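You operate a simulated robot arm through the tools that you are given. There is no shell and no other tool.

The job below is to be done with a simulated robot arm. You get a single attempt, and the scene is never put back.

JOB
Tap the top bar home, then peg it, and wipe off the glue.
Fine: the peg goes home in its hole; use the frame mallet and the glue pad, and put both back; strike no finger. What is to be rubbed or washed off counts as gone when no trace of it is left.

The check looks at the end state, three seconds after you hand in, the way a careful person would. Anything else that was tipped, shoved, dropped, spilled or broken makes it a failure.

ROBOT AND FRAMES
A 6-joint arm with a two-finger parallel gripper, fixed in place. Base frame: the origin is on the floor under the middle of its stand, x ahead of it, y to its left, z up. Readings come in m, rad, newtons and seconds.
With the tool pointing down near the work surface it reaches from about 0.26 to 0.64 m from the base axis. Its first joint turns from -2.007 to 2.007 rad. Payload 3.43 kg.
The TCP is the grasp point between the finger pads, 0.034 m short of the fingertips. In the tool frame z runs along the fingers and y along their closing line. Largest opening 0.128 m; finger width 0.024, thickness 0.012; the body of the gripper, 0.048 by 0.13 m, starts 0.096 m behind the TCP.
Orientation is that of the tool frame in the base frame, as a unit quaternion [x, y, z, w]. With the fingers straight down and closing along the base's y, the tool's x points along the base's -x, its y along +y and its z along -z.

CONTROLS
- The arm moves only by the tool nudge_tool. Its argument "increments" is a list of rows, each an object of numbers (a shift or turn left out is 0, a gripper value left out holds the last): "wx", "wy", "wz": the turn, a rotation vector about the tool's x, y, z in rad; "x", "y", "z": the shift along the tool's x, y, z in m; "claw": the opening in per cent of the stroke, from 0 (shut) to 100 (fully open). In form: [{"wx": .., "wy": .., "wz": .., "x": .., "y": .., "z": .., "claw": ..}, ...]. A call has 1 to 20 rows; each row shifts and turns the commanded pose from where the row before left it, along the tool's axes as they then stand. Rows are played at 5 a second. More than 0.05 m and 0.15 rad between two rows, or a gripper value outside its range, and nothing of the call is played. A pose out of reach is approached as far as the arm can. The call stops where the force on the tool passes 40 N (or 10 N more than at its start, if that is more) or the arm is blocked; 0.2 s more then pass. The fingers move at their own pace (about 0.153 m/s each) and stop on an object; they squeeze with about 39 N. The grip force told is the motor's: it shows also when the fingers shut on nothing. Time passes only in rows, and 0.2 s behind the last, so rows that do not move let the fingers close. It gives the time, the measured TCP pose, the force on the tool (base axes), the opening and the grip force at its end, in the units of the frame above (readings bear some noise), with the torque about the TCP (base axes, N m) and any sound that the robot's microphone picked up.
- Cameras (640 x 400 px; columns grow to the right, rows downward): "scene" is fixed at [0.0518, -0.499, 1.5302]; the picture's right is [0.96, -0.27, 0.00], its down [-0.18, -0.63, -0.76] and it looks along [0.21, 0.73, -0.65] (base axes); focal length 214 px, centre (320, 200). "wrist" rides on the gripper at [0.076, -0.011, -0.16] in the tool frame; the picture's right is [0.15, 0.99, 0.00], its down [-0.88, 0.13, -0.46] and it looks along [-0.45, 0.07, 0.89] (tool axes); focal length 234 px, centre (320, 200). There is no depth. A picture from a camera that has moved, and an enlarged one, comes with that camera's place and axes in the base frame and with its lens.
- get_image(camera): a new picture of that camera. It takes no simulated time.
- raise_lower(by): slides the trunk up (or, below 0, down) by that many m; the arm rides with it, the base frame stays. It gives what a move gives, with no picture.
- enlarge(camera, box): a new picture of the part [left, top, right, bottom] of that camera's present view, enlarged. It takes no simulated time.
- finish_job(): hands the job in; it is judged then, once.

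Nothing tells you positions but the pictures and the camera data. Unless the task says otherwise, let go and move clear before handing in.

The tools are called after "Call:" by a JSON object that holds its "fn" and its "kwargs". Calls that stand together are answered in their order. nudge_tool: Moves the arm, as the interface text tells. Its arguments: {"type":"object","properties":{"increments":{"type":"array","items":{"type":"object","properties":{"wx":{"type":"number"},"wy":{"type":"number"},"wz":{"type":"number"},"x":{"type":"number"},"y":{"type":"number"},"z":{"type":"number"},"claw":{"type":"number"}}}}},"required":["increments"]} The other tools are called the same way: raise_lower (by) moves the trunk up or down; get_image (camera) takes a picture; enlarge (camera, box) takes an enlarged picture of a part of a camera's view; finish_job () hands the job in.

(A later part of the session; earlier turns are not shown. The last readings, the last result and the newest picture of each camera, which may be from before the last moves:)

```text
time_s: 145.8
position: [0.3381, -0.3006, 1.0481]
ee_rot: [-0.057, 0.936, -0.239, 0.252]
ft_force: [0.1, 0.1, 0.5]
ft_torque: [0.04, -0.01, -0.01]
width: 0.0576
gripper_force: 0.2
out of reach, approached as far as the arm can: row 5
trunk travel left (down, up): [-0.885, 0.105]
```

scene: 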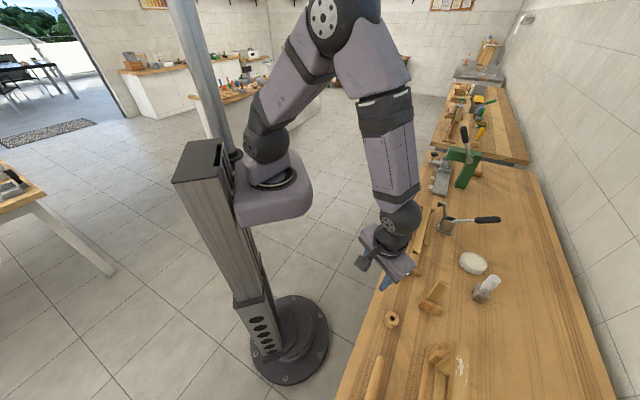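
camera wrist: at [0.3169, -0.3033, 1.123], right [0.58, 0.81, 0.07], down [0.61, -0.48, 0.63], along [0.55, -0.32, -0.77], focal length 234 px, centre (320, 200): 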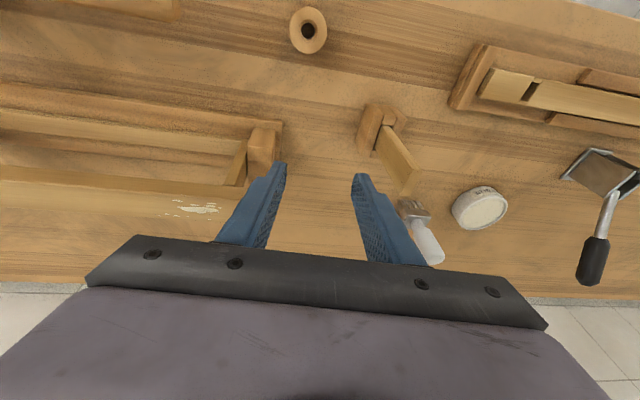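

The tool now leans outward 0.71 rad at bearing -40°. I'll restore the yaw and then level straight in-plane.

Call:
{"fn": "nudge_tool", "kwargs": {"increments": [{"wz": 0.1367}, {"wz": 0.1367}, {"wz": 0.1367}, {"wz": 0.1367}, {"wz": 0.1367}, {"wz": 0.1367}]}}

Call:
{"fn": "nudge_tool", "kwargs": {"increments": [{"wy": 0.12}, {"wy": 0.12}, {"wy": 0.12}]}}

```text
time_s: 147.2
position: [0.3378, -0.3027, 1.0484]
ee_rot: [0.328, 0.875, -0.138, 0.329]
ft_force: [-0.3, 0.1, 0.4]
ft_torque: [-0.02, 0.01, -0.04]
width: 0.0578
gripper_force: 0.1
trunk travel left (down, up): [-0.885, 0.105]
```

```text
time_s: 148.0
position: [0.3265, -0.3206, 1.0474]
ee_rot: [0.353, 0.904, -0.131, 0.199]
ft_force: [0.2, 0.2, -0.1]
ft_torque: [0.04, 0.01, -0.01]
width: 0.0575
gripper_force: 0.0
out of reach, approached as far as the arm can: row 2, 3
trunk travel left (down, up): [-0.885, 0.105]
```

Still stuck at this tilt. I'll test whether leaning to the other side (toward -a) is free from here.

Call:
{"fn": "nudge_tool", "kwargs": {"increments": [{"wy": -0.1}, {"wx": 0.1}, {"wx": 0.1}, {"wx": 0.1}]}}

```text
time_s: 149.0
position: [0.3194, -0.3207, 1.0452]
ee_rot: [0.376, 0.872, -0.255, 0.182]
ft_force: [0.3, 0.4, -0.1]
ft_torque: [-0.03, 0.01, -0.01]
width: 0.0576
gripper_force: 0.1
out of reach, approached as far as the arm can: row 1, 2
trunk travel left (down, up): [-0.885, 0.105]
```

That side is free. I'll continue the sweep around toward inward/level.

Call:
{"fn": "nudge_tool", "kwargs": {"increments": [{"wx": -0.0265, "wy": 0.146}, {"wx": -0.0265, "wy": 0.146}]}}

```text
time_s: 149.6
position: [0.3198, -0.3215, 1.0459]
ee_rot: [0.404, 0.896, -0.172, 0.063]
ft_force: [-0.1, 0.3, -0.3]
ft_torque: [0.03, 0.01, 0.0]
width: 0.0577
gripper_force: 0.1
trunk travel left (down, up): [-0.885, 0.105]
```

Call:
{"fn": "nudge_tool", "kwargs": {"increments": [{"wx": -0.0857, "wy": 0.0839}, {"wx": -0.0857, "wy": 0.0839}, {"wx": -0.0857, "wy": 0.0839}, {}]}}

```text
time_s: 150.6
position: [0.3201, -0.3201, 1.0469]
ee_rot: [0.411, 0.912, -0.005, 0.002]
ft_force: [0.3, 0.4, 0.1]
ft_torque: [-0.02, 0.05, 0.02]
width: 0.0578
gripper_force: 0.0
trunk travel left (down, up): [-0.885, 0.105]
```

The tool is level again, with the wrist in its good configuration. From now on I'll avoid big tilts. Going to the mallet, gripping a little further from the head for reach.

Call:
{"fn": "nudge_tool", "kwargs": {"increments": [{"wz": -0.061}, {"y": -0.0404}, {"y": -0.0404}, {"y": -0.0404}, {"y": -0.0404}, {"y": -0.0404}]}}

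Call:
{"fn": "nudge_tool", "kwargs": {"increments": [{"wz": 0.1428}, {"wz": 0.1428}, {"wz": 0.1428}, {"wz": 0.1428}, {"wz": 0.1428}, {"wz": 0.1428}, {"wz": 0.1428}, {"wz": 0.1428}, {"wz": 0.1428}, {"wz": 0.1428}, {"wz": 0.1428}]}}

Call:
{"fn": "get_image", "kwargs": {"camera": "wrist"}}

```text
time_s: 152.0
position: [0.1758, -0.4642, 1.0497]
ee_rot: [0.383, 0.924, -0.004, 0.002]
ft_force: [0.0, 0.6, -0.5]
ft_torque: [-0.04, -0.02, 0.02]
width: 0.0576
gripper_force: 0.1
trunk travel left (down, up): [-0.885, 0.105]
```

```text
time_s: 154.4
position: [0.1772, -0.4641, 1.0489]
ee_rot: [0.925, 0.381, -0.003, 0.005]
ft_force: [0.6, 0.3, 0.0]
ft_torque: [0.01, 0.01, 0.01]
width: 0.0578
gripper_force: 0.0
trunk travel left (down, up): [-0.885, 0.105]
```

```text
taken
camera wrist: at [0.2229, -0.4005, 1.2064], right [0.8, -0.6, 0.01], down [-0.53, -0.71, 0.46], along [-0.27, -0.37, -0.89], focal length 234 px, centre (320, 200)
```

wrist: 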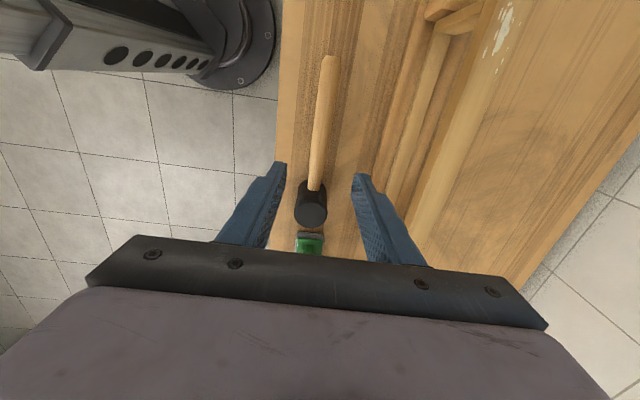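

Call:
{"fn": "enlarge", "kwargs": {"camera": "wrist", "box": [260, 40, 380, 240]}}

```text
2.00 times, centred on (320, 140) of wrist
camera zoom: at [0.2229, -0.4005, 1.2064], right [0.8, -0.6, 0.01], down [-0.53, -0.71, 0.46], along [-0.27, -0.37, -0.89], focal length 468 px, centre (320, 320)
```

zoom: 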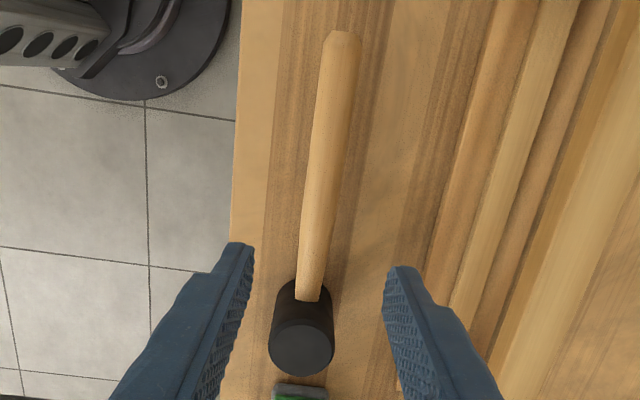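

Call:
{"fn": "nudge_tool", "kwargs": {"increments": [{"z": 0.045}, {"z": 0.045}, {"z": 0.045}, {"z": 0.045}, {"z": 0.019}, {}]}}

Call:
{"fn": "get_image", "kwargs": {"camera": "wrist"}}

```text
time_s: 155.8
position: [0.1745, -0.4678, 0.8483]
ee_rot: [0.924, 0.382, -0.003, 0.005]
ft_force: [0.9, 0.0, 0.0]
ft_torque: [-0.03, -0.01, 0.0]
width: 0.0574
gripper_force: 0.1
trunk travel left (down, up): [-0.885, 0.105]
```

```text
taken
camera wrist: at [0.2203, -0.4036, 1.0067], right [0.8, -0.6, 0.01], down [-0.53, -0.71, 0.46], along [-0.27, -0.38, -0.89], focal length 234 px, centre (320, 200)
```

wrist: 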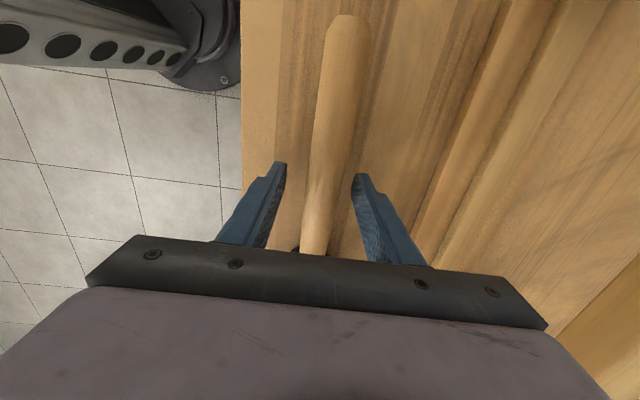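

Call:
{"fn": "nudge_tool", "kwargs": {"increments": [{"claw": 25}, {"claw": 10}, {}, {}, {}]}}

Call:
{"fn": "nudge_tool", "kwargs": {"increments": [{"z": -0.01}, {"z": -0.02}, {"z": -0.03}, {"z": -0.04}, {}]}}

Call:
{"fn": "get_image", "kwargs": {"camera": "wrist"}}

```text
time_s: 157.0
position: [0.1752, -0.4662, 0.8492]
ee_rot: [0.924, 0.383, -0.003, 0.005]
ft_force: [2.1, -1.9, -0.4]
ft_torque: [0.0, -0.07, 0.31]
width: 0.0269
gripper_force: 39.2
trunk travel left (down, up): [-0.885, 0.105]
```

```text
time_s: 158.2
position: [0.1769, -0.4649, 0.9485]
ee_rot: [0.924, 0.382, -0.002, 0.004]
ft_force: [-0.3, -0.3, -4.3]
ft_torque: [0.37, -0.31, 0.01]
width: 0.0263
gripper_force: 39.2
trunk travel left (down, up): [-0.885, 0.105]
```

```text
taken
camera wrist: at [0.2229, -0.4022, 1.1063], right [0.8, -0.6, 0.0], down [-0.53, -0.71, 0.46], along [-0.27, -0.37, -0.89], focal length 234 px, centre (320, 200)
```

wrist: 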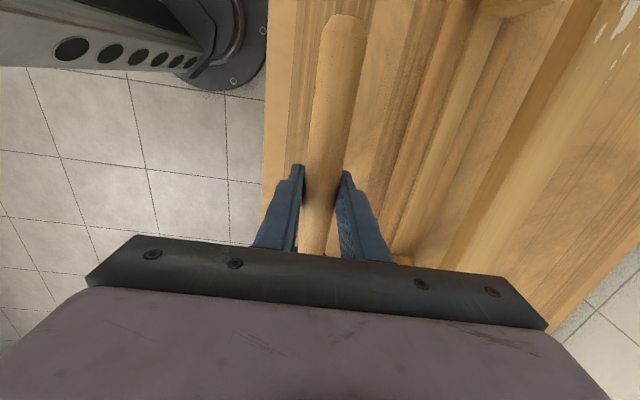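

The mallet is held without slipping. I'll raise it well above the peg's top (≈1.04) and turn so the head points radially outward toward the peg.

Call:
{"fn": "raise_lower", "kwargs": {"by": 0.1}}

Call:
{"fn": "nudge_tool", "kwargs": {"increments": [{"z": -0.035}, {"z": -0.035}, {"wz": -0.1296}, {"wz": -0.1296}, {"wz": -0.1296}, {"wz": -0.1296}, {"wz": -0.1296}, {"wz": -0.1296}, {"wz": -0.1296}, {"wz": -0.1296}, {}]}}

Call:
{"fn": "get_image", "kwargs": {"camera": "wrist"}}

```text
time_s: 159.5
position: [0.177, -0.4652, 1.048]
ee_rot: [0.924, 0.383, -0.003, 0.003]
ft_force: [0.4, -0.4, -4.9]
ft_torque: [0.31, -0.33, 0.03]
width: 0.0263
gripper_force: 38.5
trunk travel left (down, up): [-0.985, 0.005]
```

```text
time_s: 161.9
position: [0.1754, -0.4634, 1.1182]
ee_rot: [0.612, 0.791, -0.004, 0.002]
ft_force: [0.6, 0.1, -3.8]
ft_torque: [0.44, 0.12, -0.01]
width: 0.0265
gripper_force: 39.4
trunk travel left (down, up): [-0.985, 0.005]
```

```text
taken
camera wrist: at [0.1467, -0.3922, 1.2761], right [0.92, 0.39, -0.01], down [0.35, -0.82, 0.46], along [0.18, -0.43, -0.89], focal length 234 px, centre (320, 200)
```

wrist: 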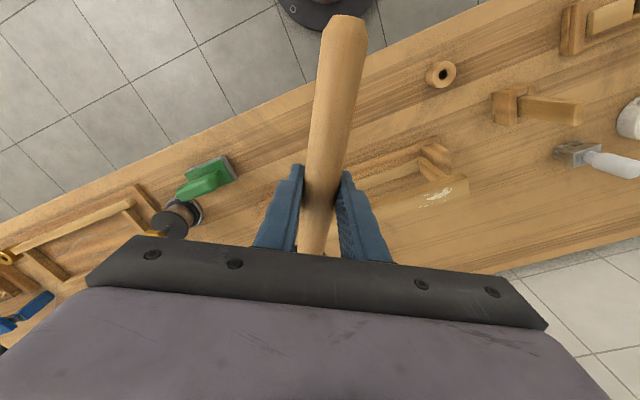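

Call:
{"fn": "nudge_tool", "kwargs": {"increments": [{"x": -0.0329, "y": -0.0185}, {"x": -0.0329, "y": -0.0185}, {"x": -0.0329, "y": -0.0185}, {}]}}

Call:
{"fn": "get_image", "kwargs": {"camera": "wrist"}}

Call:
{"fn": "get_image", "kwargs": {"camera": "scene"}}

```text
time_s: 162.9
position: [0.1478, -0.5727, 1.1202]
ee_rot: [0.612, 0.791, -0.004, 0.002]
ft_force: [-0.1, 0.0, -4.4]
ft_torque: [0.43, 0.11, 0.01]
width: 0.0262
gripper_force: 38.8
trunk travel left (down, up): [-0.985, 0.005]
```

```text
taken
camera wrist: at [0.1174, -0.5005, 1.2777], right [0.92, 0.39, -0.01], down [0.35, -0.82, 0.46], along [0.18, -0.43, -0.89], focal length 234 px, centre (320, 200)
```

wrist: 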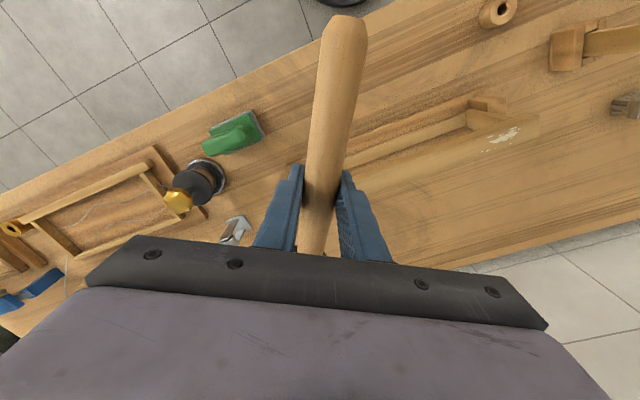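

```text
taken
```

scene: 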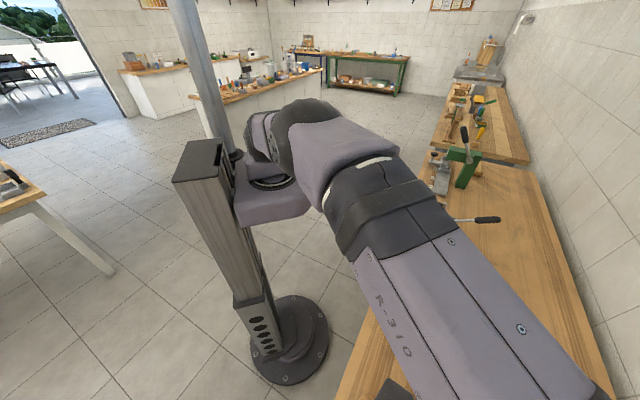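

The head should be right above the peg. I'll lower gently to find first contact before tapping.

Call:
{"fn": "nudge_tool", "kwargs": {"increments": [{"z": 0.012}, {"z": 0.01}, {}]}}

Call:
{"fn": "nudge_tool", "kwargs": {"increments": [{"z": 0.003}, {"z": 0.003}, {}]}}

Call:
{"fn": "nudge_tool", "kwargs": {"increments": [{"z": 0.003}, {"z": 0.003}, {}]}}

```text
time_s: 163.7
position: [0.1465, -0.5741, 1.0954]
ee_rot: [0.613, 0.79, -0.004, 0.003]
ft_force: [-0.1, -0.1, -4.3]
ft_torque: [0.43, 0.1, -0.03]
width: 0.0262
gripper_force: 39.2
trunk travel left (down, up): [-0.985, 0.005]
```

```text
time_s: 164.5
position: [0.1467, -0.5744, 1.0907]
ee_rot: [0.613, 0.79, -0.004, 0.003]
ft_force: [-0.4, 0.4, -5.1]
ft_torque: [0.42, 0.12, -0.02]
width: 0.0264
gripper_force: 38.8
trunk travel left (down, up): [-0.985, 0.005]
```

```text
time_s: 165.3
position: [0.1472, -0.5735, 1.0857]
ee_rot: [0.613, 0.79, -0.004, 0.003]
ft_force: [1.4, 0.4, -4.0]
ft_torque: [0.45, 0.12, 0.01]
width: 0.0262
gripper_force: 39.0
trunk travel left (down, up): [-0.985, 0.005]
```

Call:
{"fn": "nudge_tool", "kwargs": {"increments": [{"z": 0.003}, {"z": 0.002}, {}]}}

Call:
{"fn": "nudge_tool", "kwargs": {"increments": [{"z": 0.003}, {"z": 0.002}, {}]}}

Call:
{"fn": "nudge_tool", "kwargs": {"increments": [{"z": 0.003}, {"z": 0.002}, {}]}}

```text
time_s: 166.1
position: [0.1477, -0.574, 1.0832]
ee_rot: [0.613, 0.79, -0.005, 0.004]
ft_force: [0.2, 0.0, 3.9]
ft_torque: [-0.35, -0.05, -0.01]
width: 0.0263
gripper_force: 39.0
trunk travel left (down, up): [-0.985, 0.005]
```

```text
time_s: 166.9
position: [0.148, -0.5722, 1.0776]
ee_rot: [0.612, 0.79, -0.005, 0.004]
ft_force: [-0.1, 2.2, 14.8]
ft_torque: [-1.26, -0.34, 0.03]
width: 0.0265
gripper_force: 39.4
trunk travel left (down, up): [-0.985, 0.005]
```

```text
time_s: 167.7
position: [0.1456, -0.5716, 1.0723]
ee_rot: [0.614, 0.79, -0.004, 0.003]
ft_force: [-1.6, 2.5, 14.6]
ft_torque: [-1.18, -0.31, -0.01]
width: 0.0262
gripper_force: 39.2
trunk travel left (down, up): [-0.985, 0.005]
```

Contact found at TCP z≈1.083 with the force centred under the head. I'll check whether the mallet pitched or the peg sank.

Call:
{"fn": "get_image", "kwargs": {"camera": "wrist"}}

Call:
{"fn": "nudge_tool", "kwargs": {"increments": [{"z": -0.02}, {"z": -0.025}, {}]}}

Call:
{"fn": "get_image", "kwargs": {"camera": "wrist"}}

```text
taken
camera wrist: at [0.1169, -0.4996, 1.2297], right [0.92, 0.39, -0.01], down [0.35, -0.81, 0.47], along [0.18, -0.43, -0.89], focal length 234 px, centre (320, 200)
```

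wrist: 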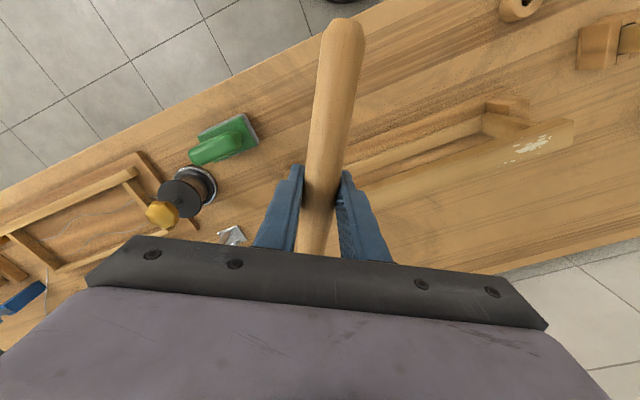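

```text
time_s: 168.5
position: [0.1462, -0.5736, 1.1148]
ee_rot: [0.613, 0.79, -0.003, 0.002]
ft_force: [0.2, -0.2, -5.3]
ft_torque: [0.45, 0.14, 0.0]
width: 0.0262
gripper_force: 39.3
trunk travel left (down, up): [-0.985, 0.005]
```

```text
taken
camera wrist: at [0.1182, -0.5026, 1.2729], right [0.92, 0.39, 0.0], down [0.35, -0.82, 0.46], along [0.18, -0.43, -0.89], focal length 234 px, centre (320, 200)
```

wrist: 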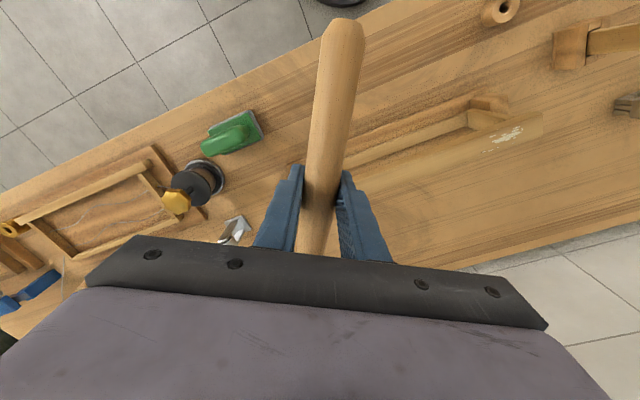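

The mallet pitched only slightly. Now a proper tap at full row speed, then retreat.

Call:
{"fn": "nudge_tool", "kwargs": {"increments": [{"z": 0.005}, {"z": 0.05}, {"z": -0.05}, {"z": -0.005}, {}]}}

Call:
{"fn": "get_image", "kwargs": {"camera": "wrist"}}

```text
time_s: 169.7
position: [0.1489, -0.5745, 1.118]
ee_rot: [0.612, 0.791, -0.004, 0.002]
ft_force: [-0.2, 0.3, -4.2]
ft_torque: [0.41, 0.11, 0.01]
width: 0.0261
gripper_force: 38.7
trunk travel left (down, up): [-0.985, 0.005]
```

```text
taken
camera wrist: at [0.1187, -0.5026, 1.2749], right [0.92, 0.39, -0.01], down [0.35, -0.82, 0.46], along [0.18, -0.43, -0.89], focal length 234 px, centre (320, 200)
```

wrist: 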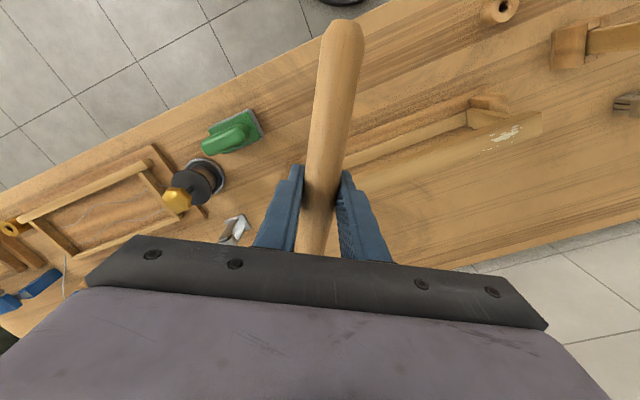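

The handle barely pitched, so the tap likely drove the peg. I'll swing aside to look at it.

Call:
{"fn": "nudge_tool", "kwargs": {"increments": [{"x": 0.04}, {"x": 0.03}, {"wz": -0.1335}, {"wz": -0.1335}, {"wz": -0.1335}, {"wz": -0.1335}, {"y": 0.03}, {"y": 0.03}]}}

Call:
{"fn": "get_image", "kwargs": {"camera": "wrist"}}

```text
time_s: 171.5
position: [0.1737, -0.4639, 1.1139]
ee_rot: [0.382, 0.924, -0.005, 0.001]
ft_force: [-0.1, -0.2, -4.3]
ft_torque: [0.32, 0.33, 0.02]
width: 0.026
gripper_force: 39.1
trunk travel left (down, up): [-0.985, 0.005]
```

```text
taken
camera wrist: at [0.1123, -0.416, 1.272], right [0.59, 0.8, -0.01], down [0.72, -0.52, 0.46], along [0.36, -0.28, -0.89], focal length 234 px, centre (320, 200)
```

wrist: 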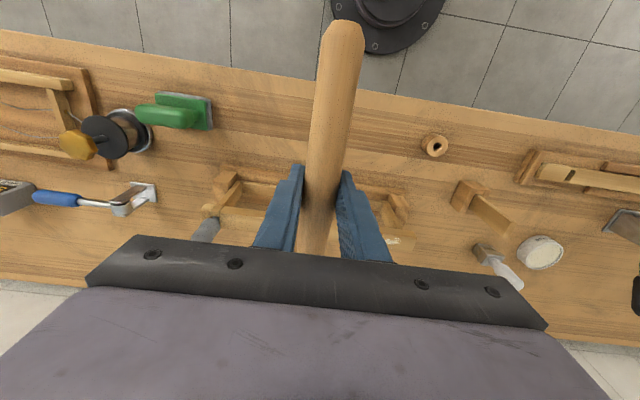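

Call:
{"fn": "enlarge", "kwargs": {"camera": "wrist", "box": [170, 170, 270, 250]}}

```text
5.00 times, centred on (220, 210) of wrist
camera zoom: at [0.1123, -0.416, 1.272], right [0.59, 0.8, -0.01], down [0.72, -0.52, 0.46], along [0.36, -0.28, -0.89], focal length 1171 px, centre (820, 150)
```

zoom: 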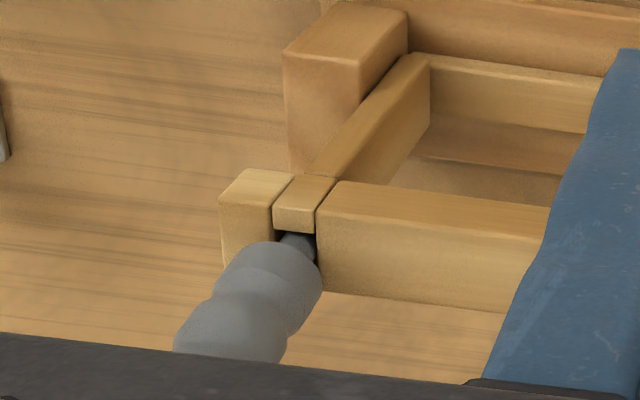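

The shoulder still sits ~15–20 mm above the bar, so that tap did not move it. I'll try again, a bit harder, with a short dwell.

Call:
{"fn": "nudge_tool", "kwargs": {"increments": [{"y": -0.03}, {"y": -0.03}, {"wz": 0.1335}, {"wz": 0.1335}, {"wz": 0.1335}, {"wz": 0.1335}, {"x": -0.03}, {"x": -0.04}, {}]}}

Call:
{"fn": "nudge_tool", "kwargs": {"increments": [{"z": 0.012}, {"z": 0.05}, {}, {"z": -0.04}, {"z": -0.022}, {}]}}

Call:
{"fn": "get_image", "kwargs": {"camera": "wrist"}}

```text
time_s: 173.5
position: [0.148, -0.5726, 1.1169]
ee_rot: [0.613, 0.79, -0.004, 0.003]
ft_force: [0.3, 0.1, -4.5]
ft_torque: [0.42, 0.11, -0.02]
width: 0.0263
gripper_force: 38.8
trunk travel left (down, up): [-0.985, 0.005]
```

```text
time_s: 174.9
position: [0.1471, -0.5744, 1.1154]
ee_rot: [0.613, 0.79, -0.003, 0.001]
ft_force: [0.1, -0.6, -4.7]
ft_torque: [0.46, 0.13, -0.01]
width: 0.0265
gripper_force: 38.7
trunk travel left (down, up): [-0.985, 0.005]
```

```text
taken
camera wrist: at [0.1174, -0.5022, 1.2745], right [0.92, 0.39, 0.0], down [0.35, -0.82, 0.46], along [0.18, -0.43, -0.89], focal length 234 px, centre (320, 200)
```

wrist: 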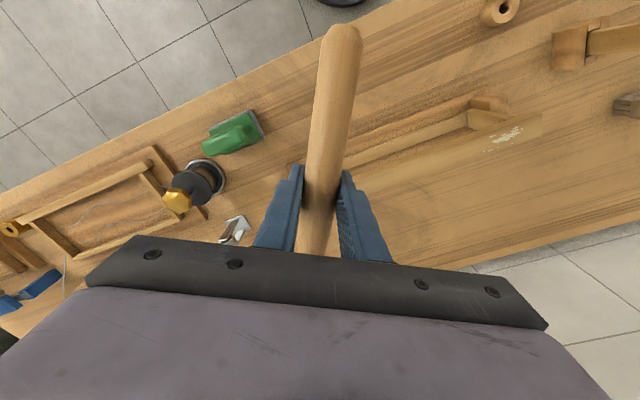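

Call:
{"fn": "nudge_tool", "kwargs": {"increments": [{"z": 0.02}, {"z": 0.015}, {}]}}

Call:
{"fn": "nudge_tool", "kwargs": {"increments": [{"z": 0.003}, {}]}}

Call:
{"fn": "nudge_tool", "kwargs": {"increments": [{"z": 0.003}, {}]}}

Call:
{"fn": "nudge_tool", "kwargs": {"increments": [{"z": 0.003}, {}]}}

```text
time_s: 175.7
position: [0.1475, -0.5717, 1.08]
ee_rot: [0.613, 0.79, -0.004, 0.003]
ft_force: [-0.3, 0.7, -4.3]
ft_torque: [0.47, 0.13, -0.01]
width: 0.0263
gripper_force: 39.6
trunk travel left (down, up): [-0.985, 0.005]
```

```text
time_s: 176.3
position: [0.1485, -0.5723, 1.0771]
ee_rot: [0.612, 0.79, -0.005, 0.003]
ft_force: [-0.1, -0.6, -4.3]
ft_torque: [0.42, 0.14, 0.01]
width: 0.0262
gripper_force: 38.9
trunk travel left (down, up): [-0.985, 0.005]
```

```text
time_s: 176.9
position: [0.1474, -0.5732, 1.0754]
ee_rot: [0.613, 0.79, -0.004, 0.002]
ft_force: [0.2, 0.1, -4.3]
ft_torque: [0.49, 0.12, -0.02]
width: 0.0261
gripper_force: 38.7
trunk travel left (down, up): [-0.985, 0.005]
```

```text
time_s: 177.5
position: [0.1483, -0.5743, 1.0717]
ee_rot: [0.613, 0.79, -0.003, 0.002]
ft_force: [-0.3, 0.0, -4.6]
ft_torque: [0.46, 0.13, -0.02]
width: 0.0263
gripper_force: 39.4
trunk travel left (down, up): [-0.985, 0.005]
```

Call:
{"fn": "nudge_tool", "kwargs": {"increments": [{"z": 0.003}, {}]}}

Call:
{"fn": "nudge_tool", "kwargs": {"increments": [{"z": 0.003}, {}]}}

Call:
{"fn": "nudge_tool", "kwargs": {"increments": [{"z": 0.003}, {}]}}

```text
time_s: 178.1
position: [0.1478, -0.5738, 1.0703]
ee_rot: [0.613, 0.79, -0.005, 0.002]
ft_force: [-0.3, -0.1, -4.5]
ft_torque: [0.47, 0.12, 0.01]
width: 0.0262
gripper_force: 38.8
trunk travel left (down, up): [-0.985, 0.005]
```

```text
time_s: 178.7
position: [0.1476, -0.5741, 1.0656]
ee_rot: [0.613, 0.79, -0.005, 0.002]
ft_force: [0.5, -0.5, -3.7]
ft_torque: [0.44, 0.12, 0.0]
width: 0.0263
gripper_force: 38.7
trunk travel left (down, up): [-0.985, 0.005]
```

```text
time_s: 179.3
position: [0.147, -0.5742, 1.0654]
ee_rot: [0.613, 0.79, -0.006, 0.005]
ft_force: [0.2, 0.9, 2.2]
ft_torque: [-0.17, -0.05, 0.02]
width: 0.0266
gripper_force: 39.2
trunk travel left (down, up): [-0.985, 0.005]
```

Contact is now ~19 mm lower than at first, and mallet pitch explains only ~11 mm of that. The peg may have sunk, so I'll look again.

Call:
{"fn": "nudge_tool", "kwargs": {"increments": [{"z": -0.03}, {"z": -0.03}, {"x": 0.04}, {"x": 0.03}, {"wz": -0.1335}, {"wz": -0.1335}, {"wz": -0.1335}, {"wz": -0.1335}, {"y": 0.03}, {"y": 0.03}]}}

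Call:
{"fn": "enlarge", "kwargs": {"camera": "wrist", "box": [170, 170, 270, 250]}}

```text
time_s: 181.5
position: [0.175, -0.4629, 1.1221]
ee_rot: [0.382, 0.924, -0.006, 0.001]
ft_force: [-0.7, -0.5, -5.3]
ft_torque: [0.32, 0.35, 0.01]
width: 0.0262
gripper_force: 38.9
trunk travel left (down, up): [-0.985, 0.005]
```

```text
5.00 times, centred on (220, 210) of wrist
camera zoom: at [0.1136, -0.416, 1.2804], right [0.6, 0.8, -0.01], down [0.72, -0.52, 0.46], along [0.36, -0.28, -0.89], focal length 1171 px, centre (820, 150)
```

zoom: 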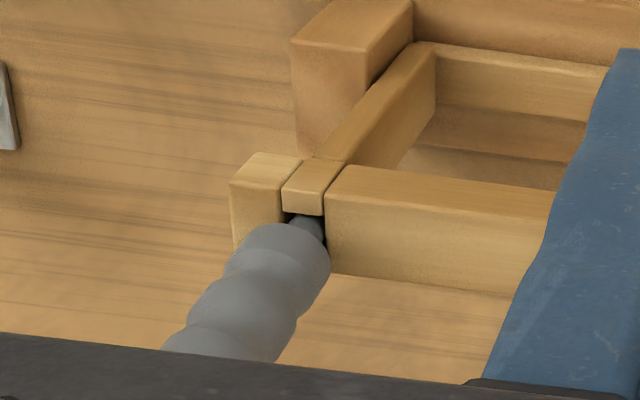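

The peg hasn't moved relative to the bar: it is bottomed firmly in its hole. I'll return the mallet to its place, first turning and lowering the trunk.

Call:
{"fn": "nudge_tool", "kwargs": {"increments": [{"wz": 0.1428}, {"wz": 0.1428}, {"wz": 0.1428}, {"wz": 0.1428}, {"wz": 0.1428}, {"wz": 0.1428}, {"wz": 0.1428}, {"wz": 0.1428}, {"wz": 0.1428}, {"wz": 0.1428}, {"wz": 0.1428}, {}]}}

Call:
{"fn": "raise_lower", "kwargs": {"by": -0.1}}

Call:
{"fn": "get_image", "kwargs": {"camera": "wrist"}}

```text
time_s: 184.1
position: [0.173, -0.4625, 1.1214]
ee_rot: [0.924, 0.382, -0.003, 0.004]
ft_force: [0.9, 0.1, -4.4]
ft_torque: [0.35, -0.33, 0.01]
width: 0.0264
gripper_force: 39.3
trunk travel left (down, up): [-0.985, 0.005]
```

```text
time_s: 185.4
position: [0.1737, -0.4637, 1.0224]
ee_rot: [0.924, 0.383, -0.002, 0.005]
ft_force: [0.6, 0.0, -4.1]
ft_torque: [0.34, -0.32, 0.01]
width: 0.0263
gripper_force: 39.2
trunk travel left (down, up): [-0.885, 0.105]
```

```text
taken
camera wrist: at [0.2189, -0.4002, 1.1795], right [0.8, -0.6, 0.01], down [-0.53, -0.71, 0.46], along [-0.27, -0.38, -0.89], focal length 234 px, centre (320, 200)
```

wrist: 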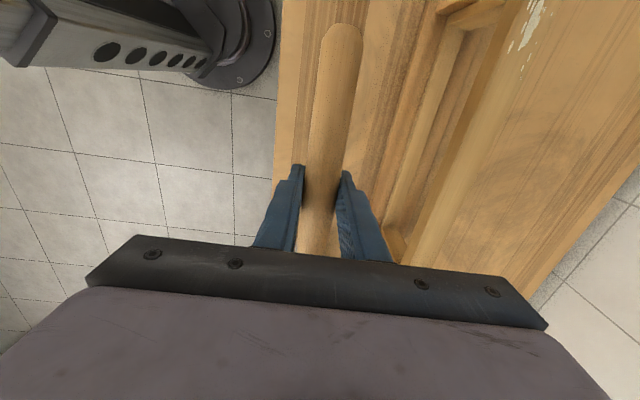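

Handle-end shift suggests ~0.15 rad pitch. I'll level it by tilting, shift 5 mm toward the original spot, and descend with force checks.

Call:
{"fn": "nudge_tool", "kwargs": {"increments": [{"y": 0.002, "x": -0.005}, {"wy": 0.075}, {"wy": 0.075}, {"z": 0.0445, "x": -0.0067}, {"z": 0.0445, "x": -0.0067}, {"z": 0.0445, "x": -0.0067}, {"z": 0.0198, "x": -0.003}, {}]}}

Call:
{"fn": "nudge_tool", "kwargs": {"increments": [{"z": 0.003, "x": -0.00045}, {}]}}

Call:
{"fn": "nudge_tool", "kwargs": {"increments": [{"z": 0.003, "x": -0.00045}, {}]}}

Call:
{"fn": "nudge_tool", "kwargs": {"increments": [{"z": 0.003, "x": -0.00045}, {}]}}

```text
time_s: 187.2
position: [0.1726, -0.469, 0.8653]
ee_rot: [0.921, 0.383, 0.067, -0.024]
ft_force: [0.0, 0.2, -5.0]
ft_torque: [0.33, -0.35, -0.01]
width: 0.0262
gripper_force: 38.8
trunk travel left (down, up): [-0.885, 0.105]
```

```text
time_s: 187.8
position: [0.1714, -0.4692, 0.8627]
ee_rot: [0.921, 0.382, 0.067, -0.024]
ft_force: [0.5, -0.1, -3.8]
ft_torque: [0.34, -0.34, -0.01]
width: 0.0263
gripper_force: 38.9
trunk travel left (down, up): [-0.885, 0.105]
```

```text
time_s: 188.4
position: [0.1717, -0.4695, 0.8588]
ee_rot: [0.921, 0.383, 0.067, -0.023]
ft_force: [0.7, -0.6, -3.9]
ft_torque: [0.35, -0.34, 0.02]
width: 0.0263
gripper_force: 39.3
trunk travel left (down, up): [-0.885, 0.105]
```

```text
time_s: 189.0
position: [0.1722, -0.47, 0.8562]
ee_rot: [0.921, 0.382, 0.066, -0.023]
ft_force: [-0.7, -0.7, -4.4]
ft_torque: [0.33, -0.35, -0.01]
width: 0.026
gripper_force: 39.1
trunk travel left (down, up): [-0.885, 0.105]
```

Call:
{"fn": "nudge_tool", "kwargs": {"increments": [{"z": 0.003, "x": -0.00045}, {}]}}

Call:
{"fn": "nudge_tool", "kwargs": {"increments": [{"z": 0.002, "x": -0.0003}, {}]}}

Call:
{"fn": "nudge_tool", "kwargs": {"increments": [{"z": 0.002, "x": -0.0003}, {}]}}

Call:
{"fn": "nudge_tool", "kwargs": {"increments": [{"z": 0.002, "x": -0.0003}, {}]}}

```text
time_s: 189.6
position: [0.1708, -0.4704, 0.8532]
ee_rot: [0.921, 0.382, 0.067, -0.024]
ft_force: [0.7, 0.1, -3.6]
ft_torque: [0.35, -0.32, -0.01]
width: 0.0263
gripper_force: 39.5
trunk travel left (down, up): [-0.885, 0.105]
```

```text
time_s: 190.2
position: [0.1709, -0.47, 0.8507]
ee_rot: [0.921, 0.382, 0.066, -0.023]
ft_force: [-0.3, -0.5, -3.7]
ft_torque: [0.32, -0.33, -0.01]
width: 0.0264
gripper_force: 38.9
trunk travel left (down, up): [-0.885, 0.105]
```

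```text
time_s: 190.8
position: [0.1716, -0.4697, 0.8514]
ee_rot: [0.921, 0.383, 0.067, -0.024]
ft_force: [-0.5, 0.5, 2.0]
ft_torque: [-0.25, 0.35, -0.19]
width: 0.0262
gripper_force: 38.7
trunk travel left (down, up): [-0.885, 0.105]
```

```text
time_s: 191.4
position: [0.172, -0.4685, 0.8476]
ee_rot: [0.921, 0.383, 0.066, -0.022]
ft_force: [2.4, 2.0, 8.8]
ft_torque: [-0.93, 0.89, -0.01]
width: 0.0264
gripper_force: 39.3
trunk travel left (down, up): [-0.885, 0.105]
```

The head is down almost flat, with only ~0.01 rad left. A tiny correction, then release and withdraw.

Call:
{"fn": "nudge_tool", "kwargs": {"increments": [{"z": -0.002, "wy": -0.012}, {"claw": 25}, {"claw": 45}, {}, {}]}}

Call:
{"fn": "nudge_tool", "kwargs": {"increments": [{"z": -0.02}, {"z": -0.04}, {"z": -0.045}, {"wy": -0.138}, {"z": -0.045}, {"z": -0.03}]}}

Call:
{"fn": "get_image", "kwargs": {"camera": "wrist"}}

Call:
{"fn": "enlarge", "kwargs": {"camera": "wrist", "box": [260, 100, 380, 260]}}

```text
time_s: 192.6
position: [0.1696, -0.47, 0.8497]
ee_rot: [0.922, 0.382, 0.061, -0.023]
ft_force: [0.2, 0.3, 0.3]
ft_torque: [0.02, 0.0, 0.0]
width: 0.0575
gripper_force: 0.0
trunk travel left (down, up): [-0.885, 0.105]
```

```text
time_s: 194.0
position: [0.161, -0.4789, 1.0314]
ee_rot: [0.924, 0.384, -0.002, 0.005]
ft_force: [0.5, 0.7, 0.8]
ft_torque: [-0.04, 0.0, -0.01]
width: 0.0577
gripper_force: 0.0
trunk travel left (down, up): [-0.885, 0.105]
```

```text
taken
camera wrist: at [0.2074, -0.4166, 1.1888], right [0.8, -0.6, 0.01], down [-0.53, -0.71, 0.46], along [-0.27, -0.38, -0.89], focal length 234 px, centre (320, 200)
```

wrist: 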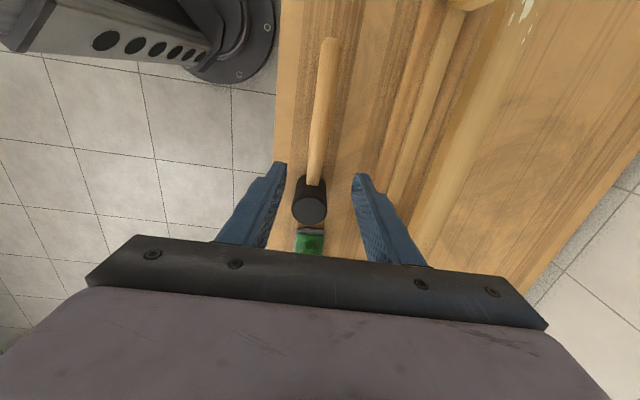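

```text
2.50 times, centred on (320, 180) of wrist
camera zoom: at [0.2074, -0.4166, 1.1888], right [0.8, -0.6, 0.01], down [-0.53, -0.71, 0.46], along [-0.27, -0.38, -0.89], focal length 585 px, centre (320, 250)
```

zoom: 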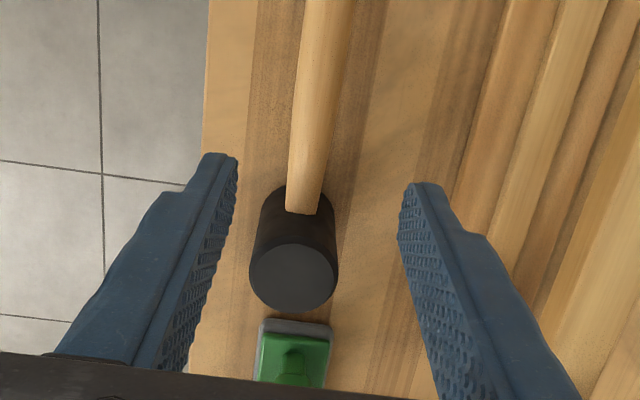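

The mallet is back within ~4 mm of its original place. Now the glue pad: I'll move for a clear, closer look at it.

Call:
{"fn": "nudge_tool", "kwargs": {"increments": [{"wz": -0.1428}, {"wz": -0.1428}, {"wz": -0.1428}, {"wz": -0.1428}, {"wz": -0.1428}, {"wz": -0.1428}, {"wz": -0.1428}, {"wz": -0.1428}, {"wz": -0.1428}, {"wz": -0.1428}, {"wz": -0.1428}, {"y": -0.045}, {"y": -0.045}, {"y": -0.03}]}}

Call:
{"fn": "get_image", "kwargs": {"camera": "wrist"}}

Call:
{"fn": "enlarge", "kwargs": {"camera": "wrist", "box": [180, 80, 340, 200]}}

```text
time_s: 197.0
position: [0.0769, -0.5633, 1.0281]
ee_rot: [0.382, 0.924, -0.005, 0.003]
ft_force: [-0.3, -0.5, 0.5]
ft_torque: [0.02, -0.01, -0.04]
width: 0.0576
gripper_force: 0.1
trunk travel left (down, up): [-0.885, 0.105]
```

```text
taken
camera wrist: at [0.0155, -0.5153, 1.1864], right [0.6, 0.8, -0.01], down [0.72, -0.53, 0.46], along [0.37, -0.28, -0.89], focal length 234 px, centre (320, 200)
```

wrist: 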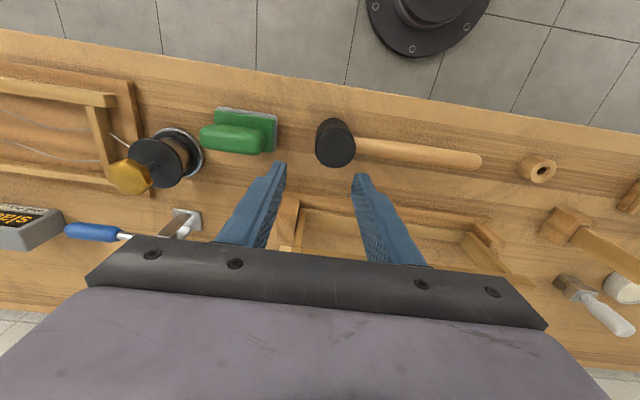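

```text
3.33 times, centred on (260, 140) of wrist
camera zoom: at [0.0155, -0.5153, 1.1864], right [0.6, 0.8, -0.01], down [0.72, -0.53, 0.46], along [0.37, -0.28, -0.89], focal length 781 px, centre (520, 400)
```

zoom: 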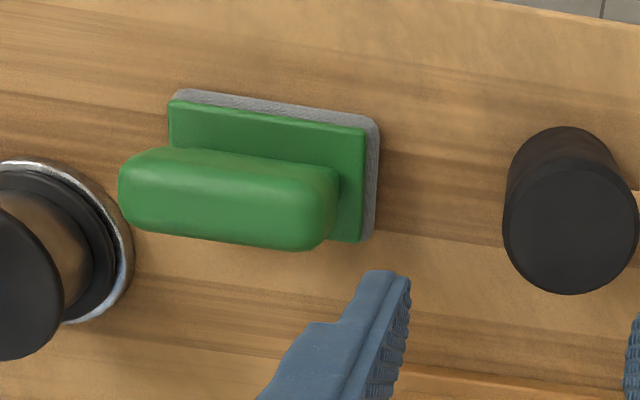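

The pad's handle centre is at about (0.00,-0.663,0.849), running along the bench edge, near the reach limit. I'll grip its nearer half with a modest sideways lean. First I'll turn the tool and come down to hover height.

Call:
{"fn": "nudge_tool", "kwargs": {"increments": [{"wz": 0.1428}, {"wz": 0.1428}, {"wz": 0.1428}, {"wz": 0.1428}, {"wz": 0.1428}, {"wz": 0.1428}, {"wz": 0.1428}, {"wz": 0.1428}, {"wz": 0.1428}, {"wz": 0.1428}, {"wz": 0.1428}, {"z": 0.03}, {"z": 0.03}, {}]}}

Call:
{"fn": "get_image", "kwargs": {"camera": "wrist"}}

```text
time_s: 200.0
position: [0.0752, -0.5637, 0.9689]
ee_rot: [0.924, 0.383, -0.003, 0.005]
ft_force: [0.2, -0.7, 0.6]
ft_torque: [0.0, 0.0, -0.02]
width: 0.0578
gripper_force: 0.1
trunk travel left (down, up): [-0.885, 0.105]
```

```text
taken
camera wrist: at [0.1209, -0.5011, 1.1278], right [0.8, -0.6, 0.01], down [-0.53, -0.71, 0.46], along [-0.27, -0.38, -0.89], focal length 234 px, centre (320, 200)
```

wrist: 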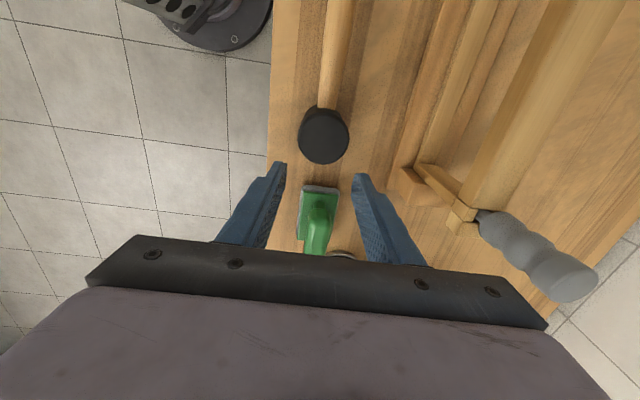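

I'll apply the lean and move above the pad's near half.

Call:
{"fn": "nudge_tool", "kwargs": {"increments": [{"wy": -0.1167, "claw": 55}, {"wy": -0.1167}, {"wy": -0.1167}, {"x": -0.0267, "z": 0.0236, "y": 0.0059}, {"x": -0.0267, "z": 0.0236, "y": 0.0059}, {"x": -0.0267, "z": 0.0236, "y": 0.0059}, {}]}}

Call:
{"fn": "get_image", "kwargs": {"camera": "wrist"}}

```text
time_s: 201.6
position: [0.0167, -0.6477, 0.9356]
ee_rot: [0.909, 0.376, -0.164, 0.072]
ft_force: [-0.4, 0.3, 0.7]
ft_torque: [0.0, 0.01, -0.02]
width: 0.0704
gripper_force: 0.1
trunk travel left (down, up): [-0.885, 0.105]
```

```text
taken
camera wrist: at [0.098, -0.5492, 1.0566], right [0.8, -0.6, -0.05], down [-0.38, -0.56, 0.74], along [-0.47, -0.57, -0.67], focal length 234 px, centre (320, 200)
```

wrist: 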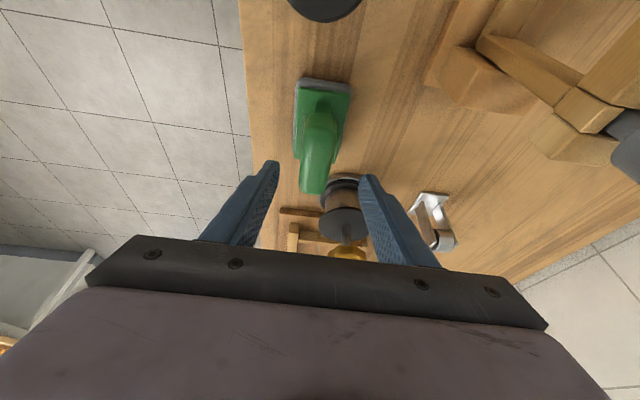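

Handle centre line is ~4.5 mm inward of the TCP. I'll correct that and descend around the handle, keeping the fingertips above the pad's plate.

Call:
{"fn": "nudge_tool", "kwargs": {"increments": [{"y": -0.0045}, {"z": 0.0282, "x": 0.0103}, {"z": 0.0282, "x": 0.0103}, {"z": 0.0141, "x": 0.0051}, {}]}}

Call:
{"fn": "get_image", "kwargs": {"camera": "wrist"}}

Call:
{"fn": "enlarge", "kwargs": {"camera": "wrist", "box": [230, 100, 410, 250]}}

```text
time_s: 202.8
position: [0.0148, -0.6459, 0.8569]
ee_rot: [0.909, 0.376, -0.164, 0.072]
ft_force: [1.0, -0.7, -0.2]
ft_torque: [-0.02, 0.06, -0.01]
width: 0.0704
gripper_force: 0.0
trunk travel left (down, up): [-0.885, 0.105]
```

```text
taken
camera wrist: at [0.096, -0.5474, 0.9794], right [0.8, -0.6, -0.04], down [-0.38, -0.56, 0.74], along [-0.47, -0.57, -0.67], focal length 234 px, centre (320, 200)
```

wrist: 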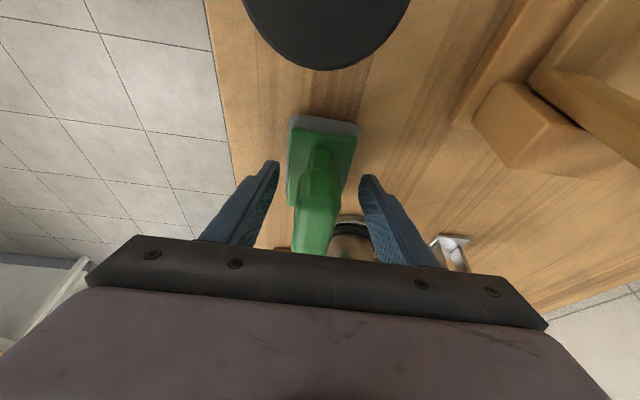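

```text
2.67 times, centred on (320, 175) of wrist
camera zoom: at [0.096, -0.5474, 0.9794], right [0.8, -0.6, -0.04], down [-0.38, -0.56, 0.74], along [-0.47, -0.57, -0.67], focal length 624 px, centre (320, 267)
```

zoom: 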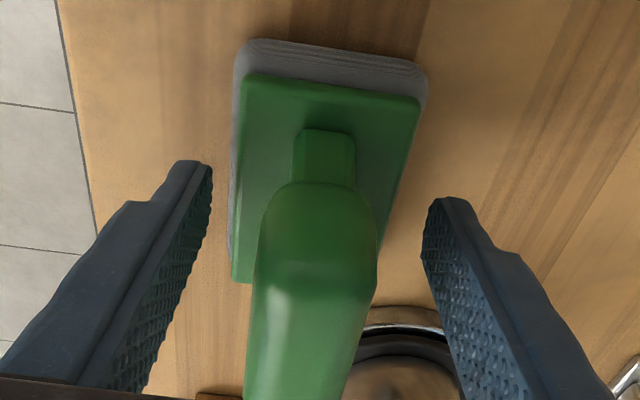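

The handle is centred between the fingers. Closing on it.

Call:
{"fn": "nudge_tool", "kwargs": {"increments": [{"claw": 35}, {"claw": 15}, {}, {}, {}]}}

Call:
{"fn": "enlarge", "kwargs": {"camera": "wrist", "box": [230, 100, 410, 250]}}

```text
time_s: 204.0
position: [0.0142, -0.6462, 0.8579]
ee_rot: [0.909, 0.376, -0.165, 0.072]
ft_force: [-0.5, 0.0, -0.1]
ft_torque: [0.02, 0.06, 0.03]
width: 0.0518
gripper_force: 38.9
trunk travel left (down, up): [-0.885, 0.105]
```

```text
2.67 times, centred on (320, 175) of wrist
camera zoom: at [0.0959, -0.5475, 0.9795], right [0.8, -0.6, -0.04], down [-0.38, -0.56, 0.74], along [-0.47, -0.57, -0.67], focal length 624 px, centre (320, 267)
```

zoom: 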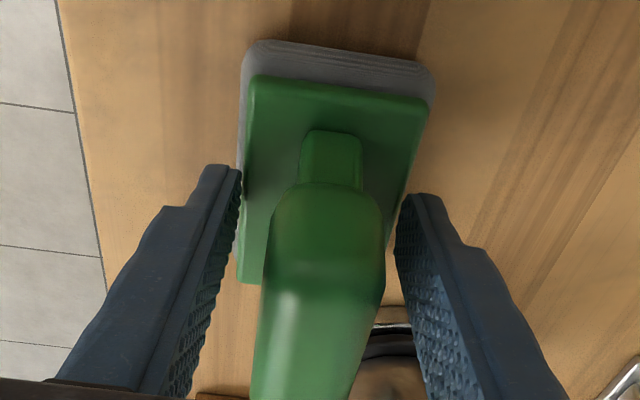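

The fingertips closed on the plate's edges (0.052 m), not the handle. I'll open, rise 14 mm and close on the handle itself.

Call:
{"fn": "nudge_tool", "kwargs": {"increments": [{"claw": 55}, {}, {"z": -0.0132, "x": -0.0048}, {}]}}

Call:
{"fn": "nudge_tool", "kwargs": {"increments": [{"claw": 35}, {"claw": 15}, {}, {}, {}]}}

Call:
{"fn": "enlarge", "kwargs": {"camera": "wrist", "box": [230, 100, 410, 250]}}

```text
time_s: 205.0
position: [0.0146, -0.6449, 0.8718]
ee_rot: [0.909, 0.376, -0.163, 0.071]
ft_force: [0.2, 0.5, -0.8]
ft_torque: [0.01, -0.06, 0.01]
width: 0.0704
gripper_force: 0.0
trunk travel left (down, up): [-0.885, 0.105]
```

```text
time_s: 206.2
position: [0.0139, -0.6458, 0.8713]
ee_rot: [0.909, 0.376, -0.164, 0.072]
ft_force: [-0.8, -0.3, 1.1]
ft_torque: [-0.04, 0.08, 0.09]
width: 0.0294
gripper_force: 38.5
trunk travel left (down, up): [-0.885, 0.105]
```

```text
2.67 times, centred on (320, 175) of wrist
camera zoom: at [0.0954, -0.5473, 0.9938], right [0.8, -0.6, -0.04], down [-0.38, -0.56, 0.74], along [-0.47, -0.57, -0.67], focal length 624 px, centre (320, 267)
```

zoom: 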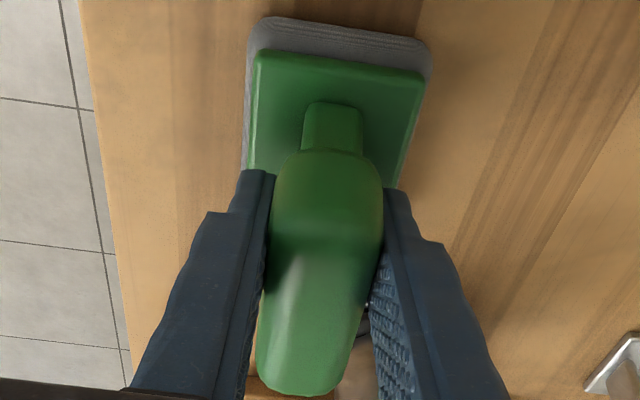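

Gripped on the handle (0.0294 m). I'll lift with the trunk so the arm's reach isn't affected, and note this pose for the return.

Call:
{"fn": "raise_lower", "kwargs": {"by": 0.1}}

Call:
{"fn": "get_image", "kwargs": {"camera": "wrist"}}

```text
time_s: 207.6
position: [0.0146, -0.645, 0.9715]
ee_rot: [0.909, 0.376, -0.163, 0.071]
ft_force: [0.8, -0.3, -1.1]
ft_torque: [0.02, 0.01, 0.02]
width: 0.0294
gripper_force: 39.0
trunk travel left (down, up): [-0.985, 0.005]
```

```text
taken
camera wrist: at [0.0954, -0.5473, 1.0934], right [0.8, -0.6, -0.05], down [-0.38, -0.56, 0.74], along [-0.47, -0.57, -0.67], focal length 234 px, centre (320, 200)
```

wrist: 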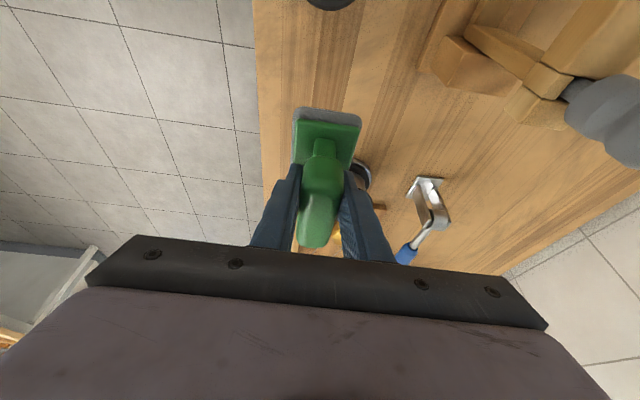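

The pad is lifted. Next I'll carry it along the bench toward the glued end, rising as I go and staying clear of the peg.

Call:
{"fn": "nudge_tool", "kwargs": {"increments": [{"x": 0.0288, "z": -0.0233}, {"x": 0.0288, "z": -0.0233}, {"x": 0.0288, "z": -0.0233}, {"x": 0.0288, "z": -0.0233}, {"x": 0.0288, "z": -0.0233}, {"x": 0.0288, "z": -0.0233}]}}

Call:
{"fn": "nudge_tool", "kwargs": {"increments": [{"x": 0.0423, "z": -0.0154}, {"x": 0.0423, "z": -0.0154}, {"x": 0.0376, "z": -0.0137}]}}

Call:
{"fn": "get_image", "kwargs": {"camera": "wrist"}}

```text
time_s: 209.0
position: [0.1615, -0.4945, 1.0422]
ee_rot: [0.909, 0.376, -0.164, 0.07]
ft_force: [0.5, -0.2, -1.8]
ft_torque: [-0.01, -0.02, -0.03]
width: 0.0293
gripper_force: 39.3
trunk travel left (down, up): [-0.985, 0.005]
```

```text
time_s: 209.8
position: [0.2545, -0.4029, 1.0393]
ee_rot: [0.909, 0.376, -0.164, 0.071]
ft_force: [0.1, 0.6, -1.6]
ft_torque: [-0.04, 0.01, 0.0]
width: 0.029
gripper_force: 39.5
trunk travel left (down, up): [-0.985, 0.005]
```

```text
taken
camera wrist: at [0.3361, -0.3052, 1.1619], right [0.8, -0.6, -0.05], down [-0.38, -0.56, 0.74], along [-0.47, -0.57, -0.67], focal length 234 px, centre (320, 200)
```

wrist: 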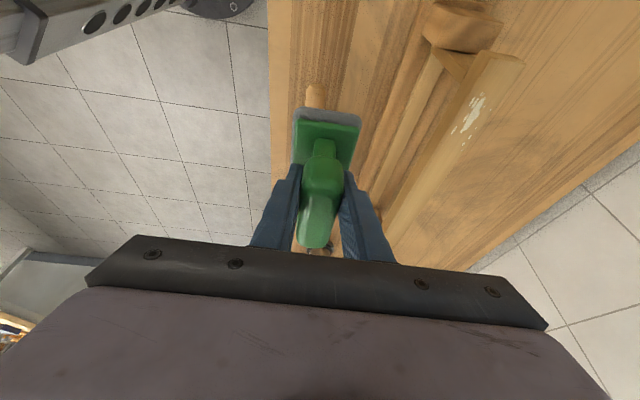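

The glue is in view at the bar's right end. I'll raise a touch and move over it.

Call:
{"fn": "nudge_tool", "kwargs": {"increments": [{"x": -0.0034, "z": -0.0094}, {"y": 0.04, "x": 0.0155, "z": -0.0057}, {"y": 0.04, "x": 0.0155, "z": -0.0057}, {"y": 0.04, "x": 0.0155, "z": -0.0057}, {"y": 0.016}, {}]}}

Call:
{"fn": "get_image", "kwargs": {"camera": "wrist"}}

Call:
{"fn": "get_image", "kwargs": {"camera": "scene"}}

```text
time_s: 211.2
position: [0.3872, -0.4648, 1.0508]
ee_rot: [0.909, 0.376, -0.164, 0.072]
ft_force: [-0.9, -0.5, -1.0]
ft_torque: [0.02, -0.02, 0.02]
width: 0.0291
gripper_force: 39.0
trunk travel left (down, up): [-0.985, 0.005]
```

```text
taken
camera wrist: at [0.4679, -0.3672, 1.1733], right [0.8, -0.6, -0.05], down [-0.38, -0.56, 0.74], along [-0.47, -0.57, -0.67], focal length 234 px, centre (320, 200)
```

wrist: 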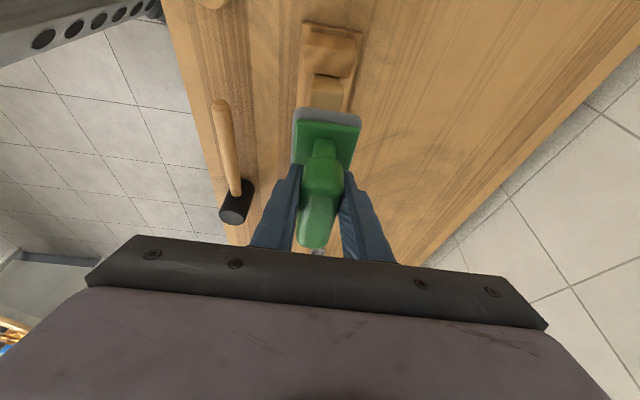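

```text
taken
```

scene: 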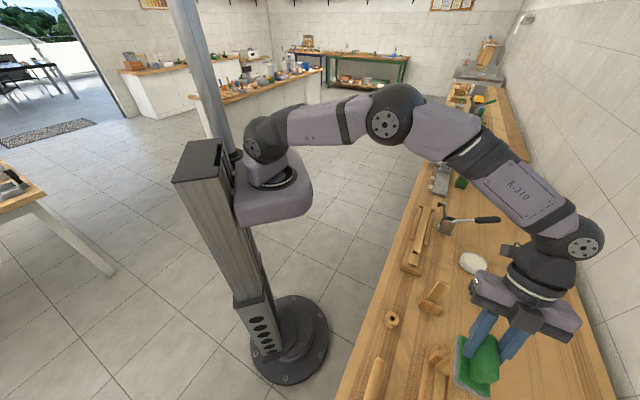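

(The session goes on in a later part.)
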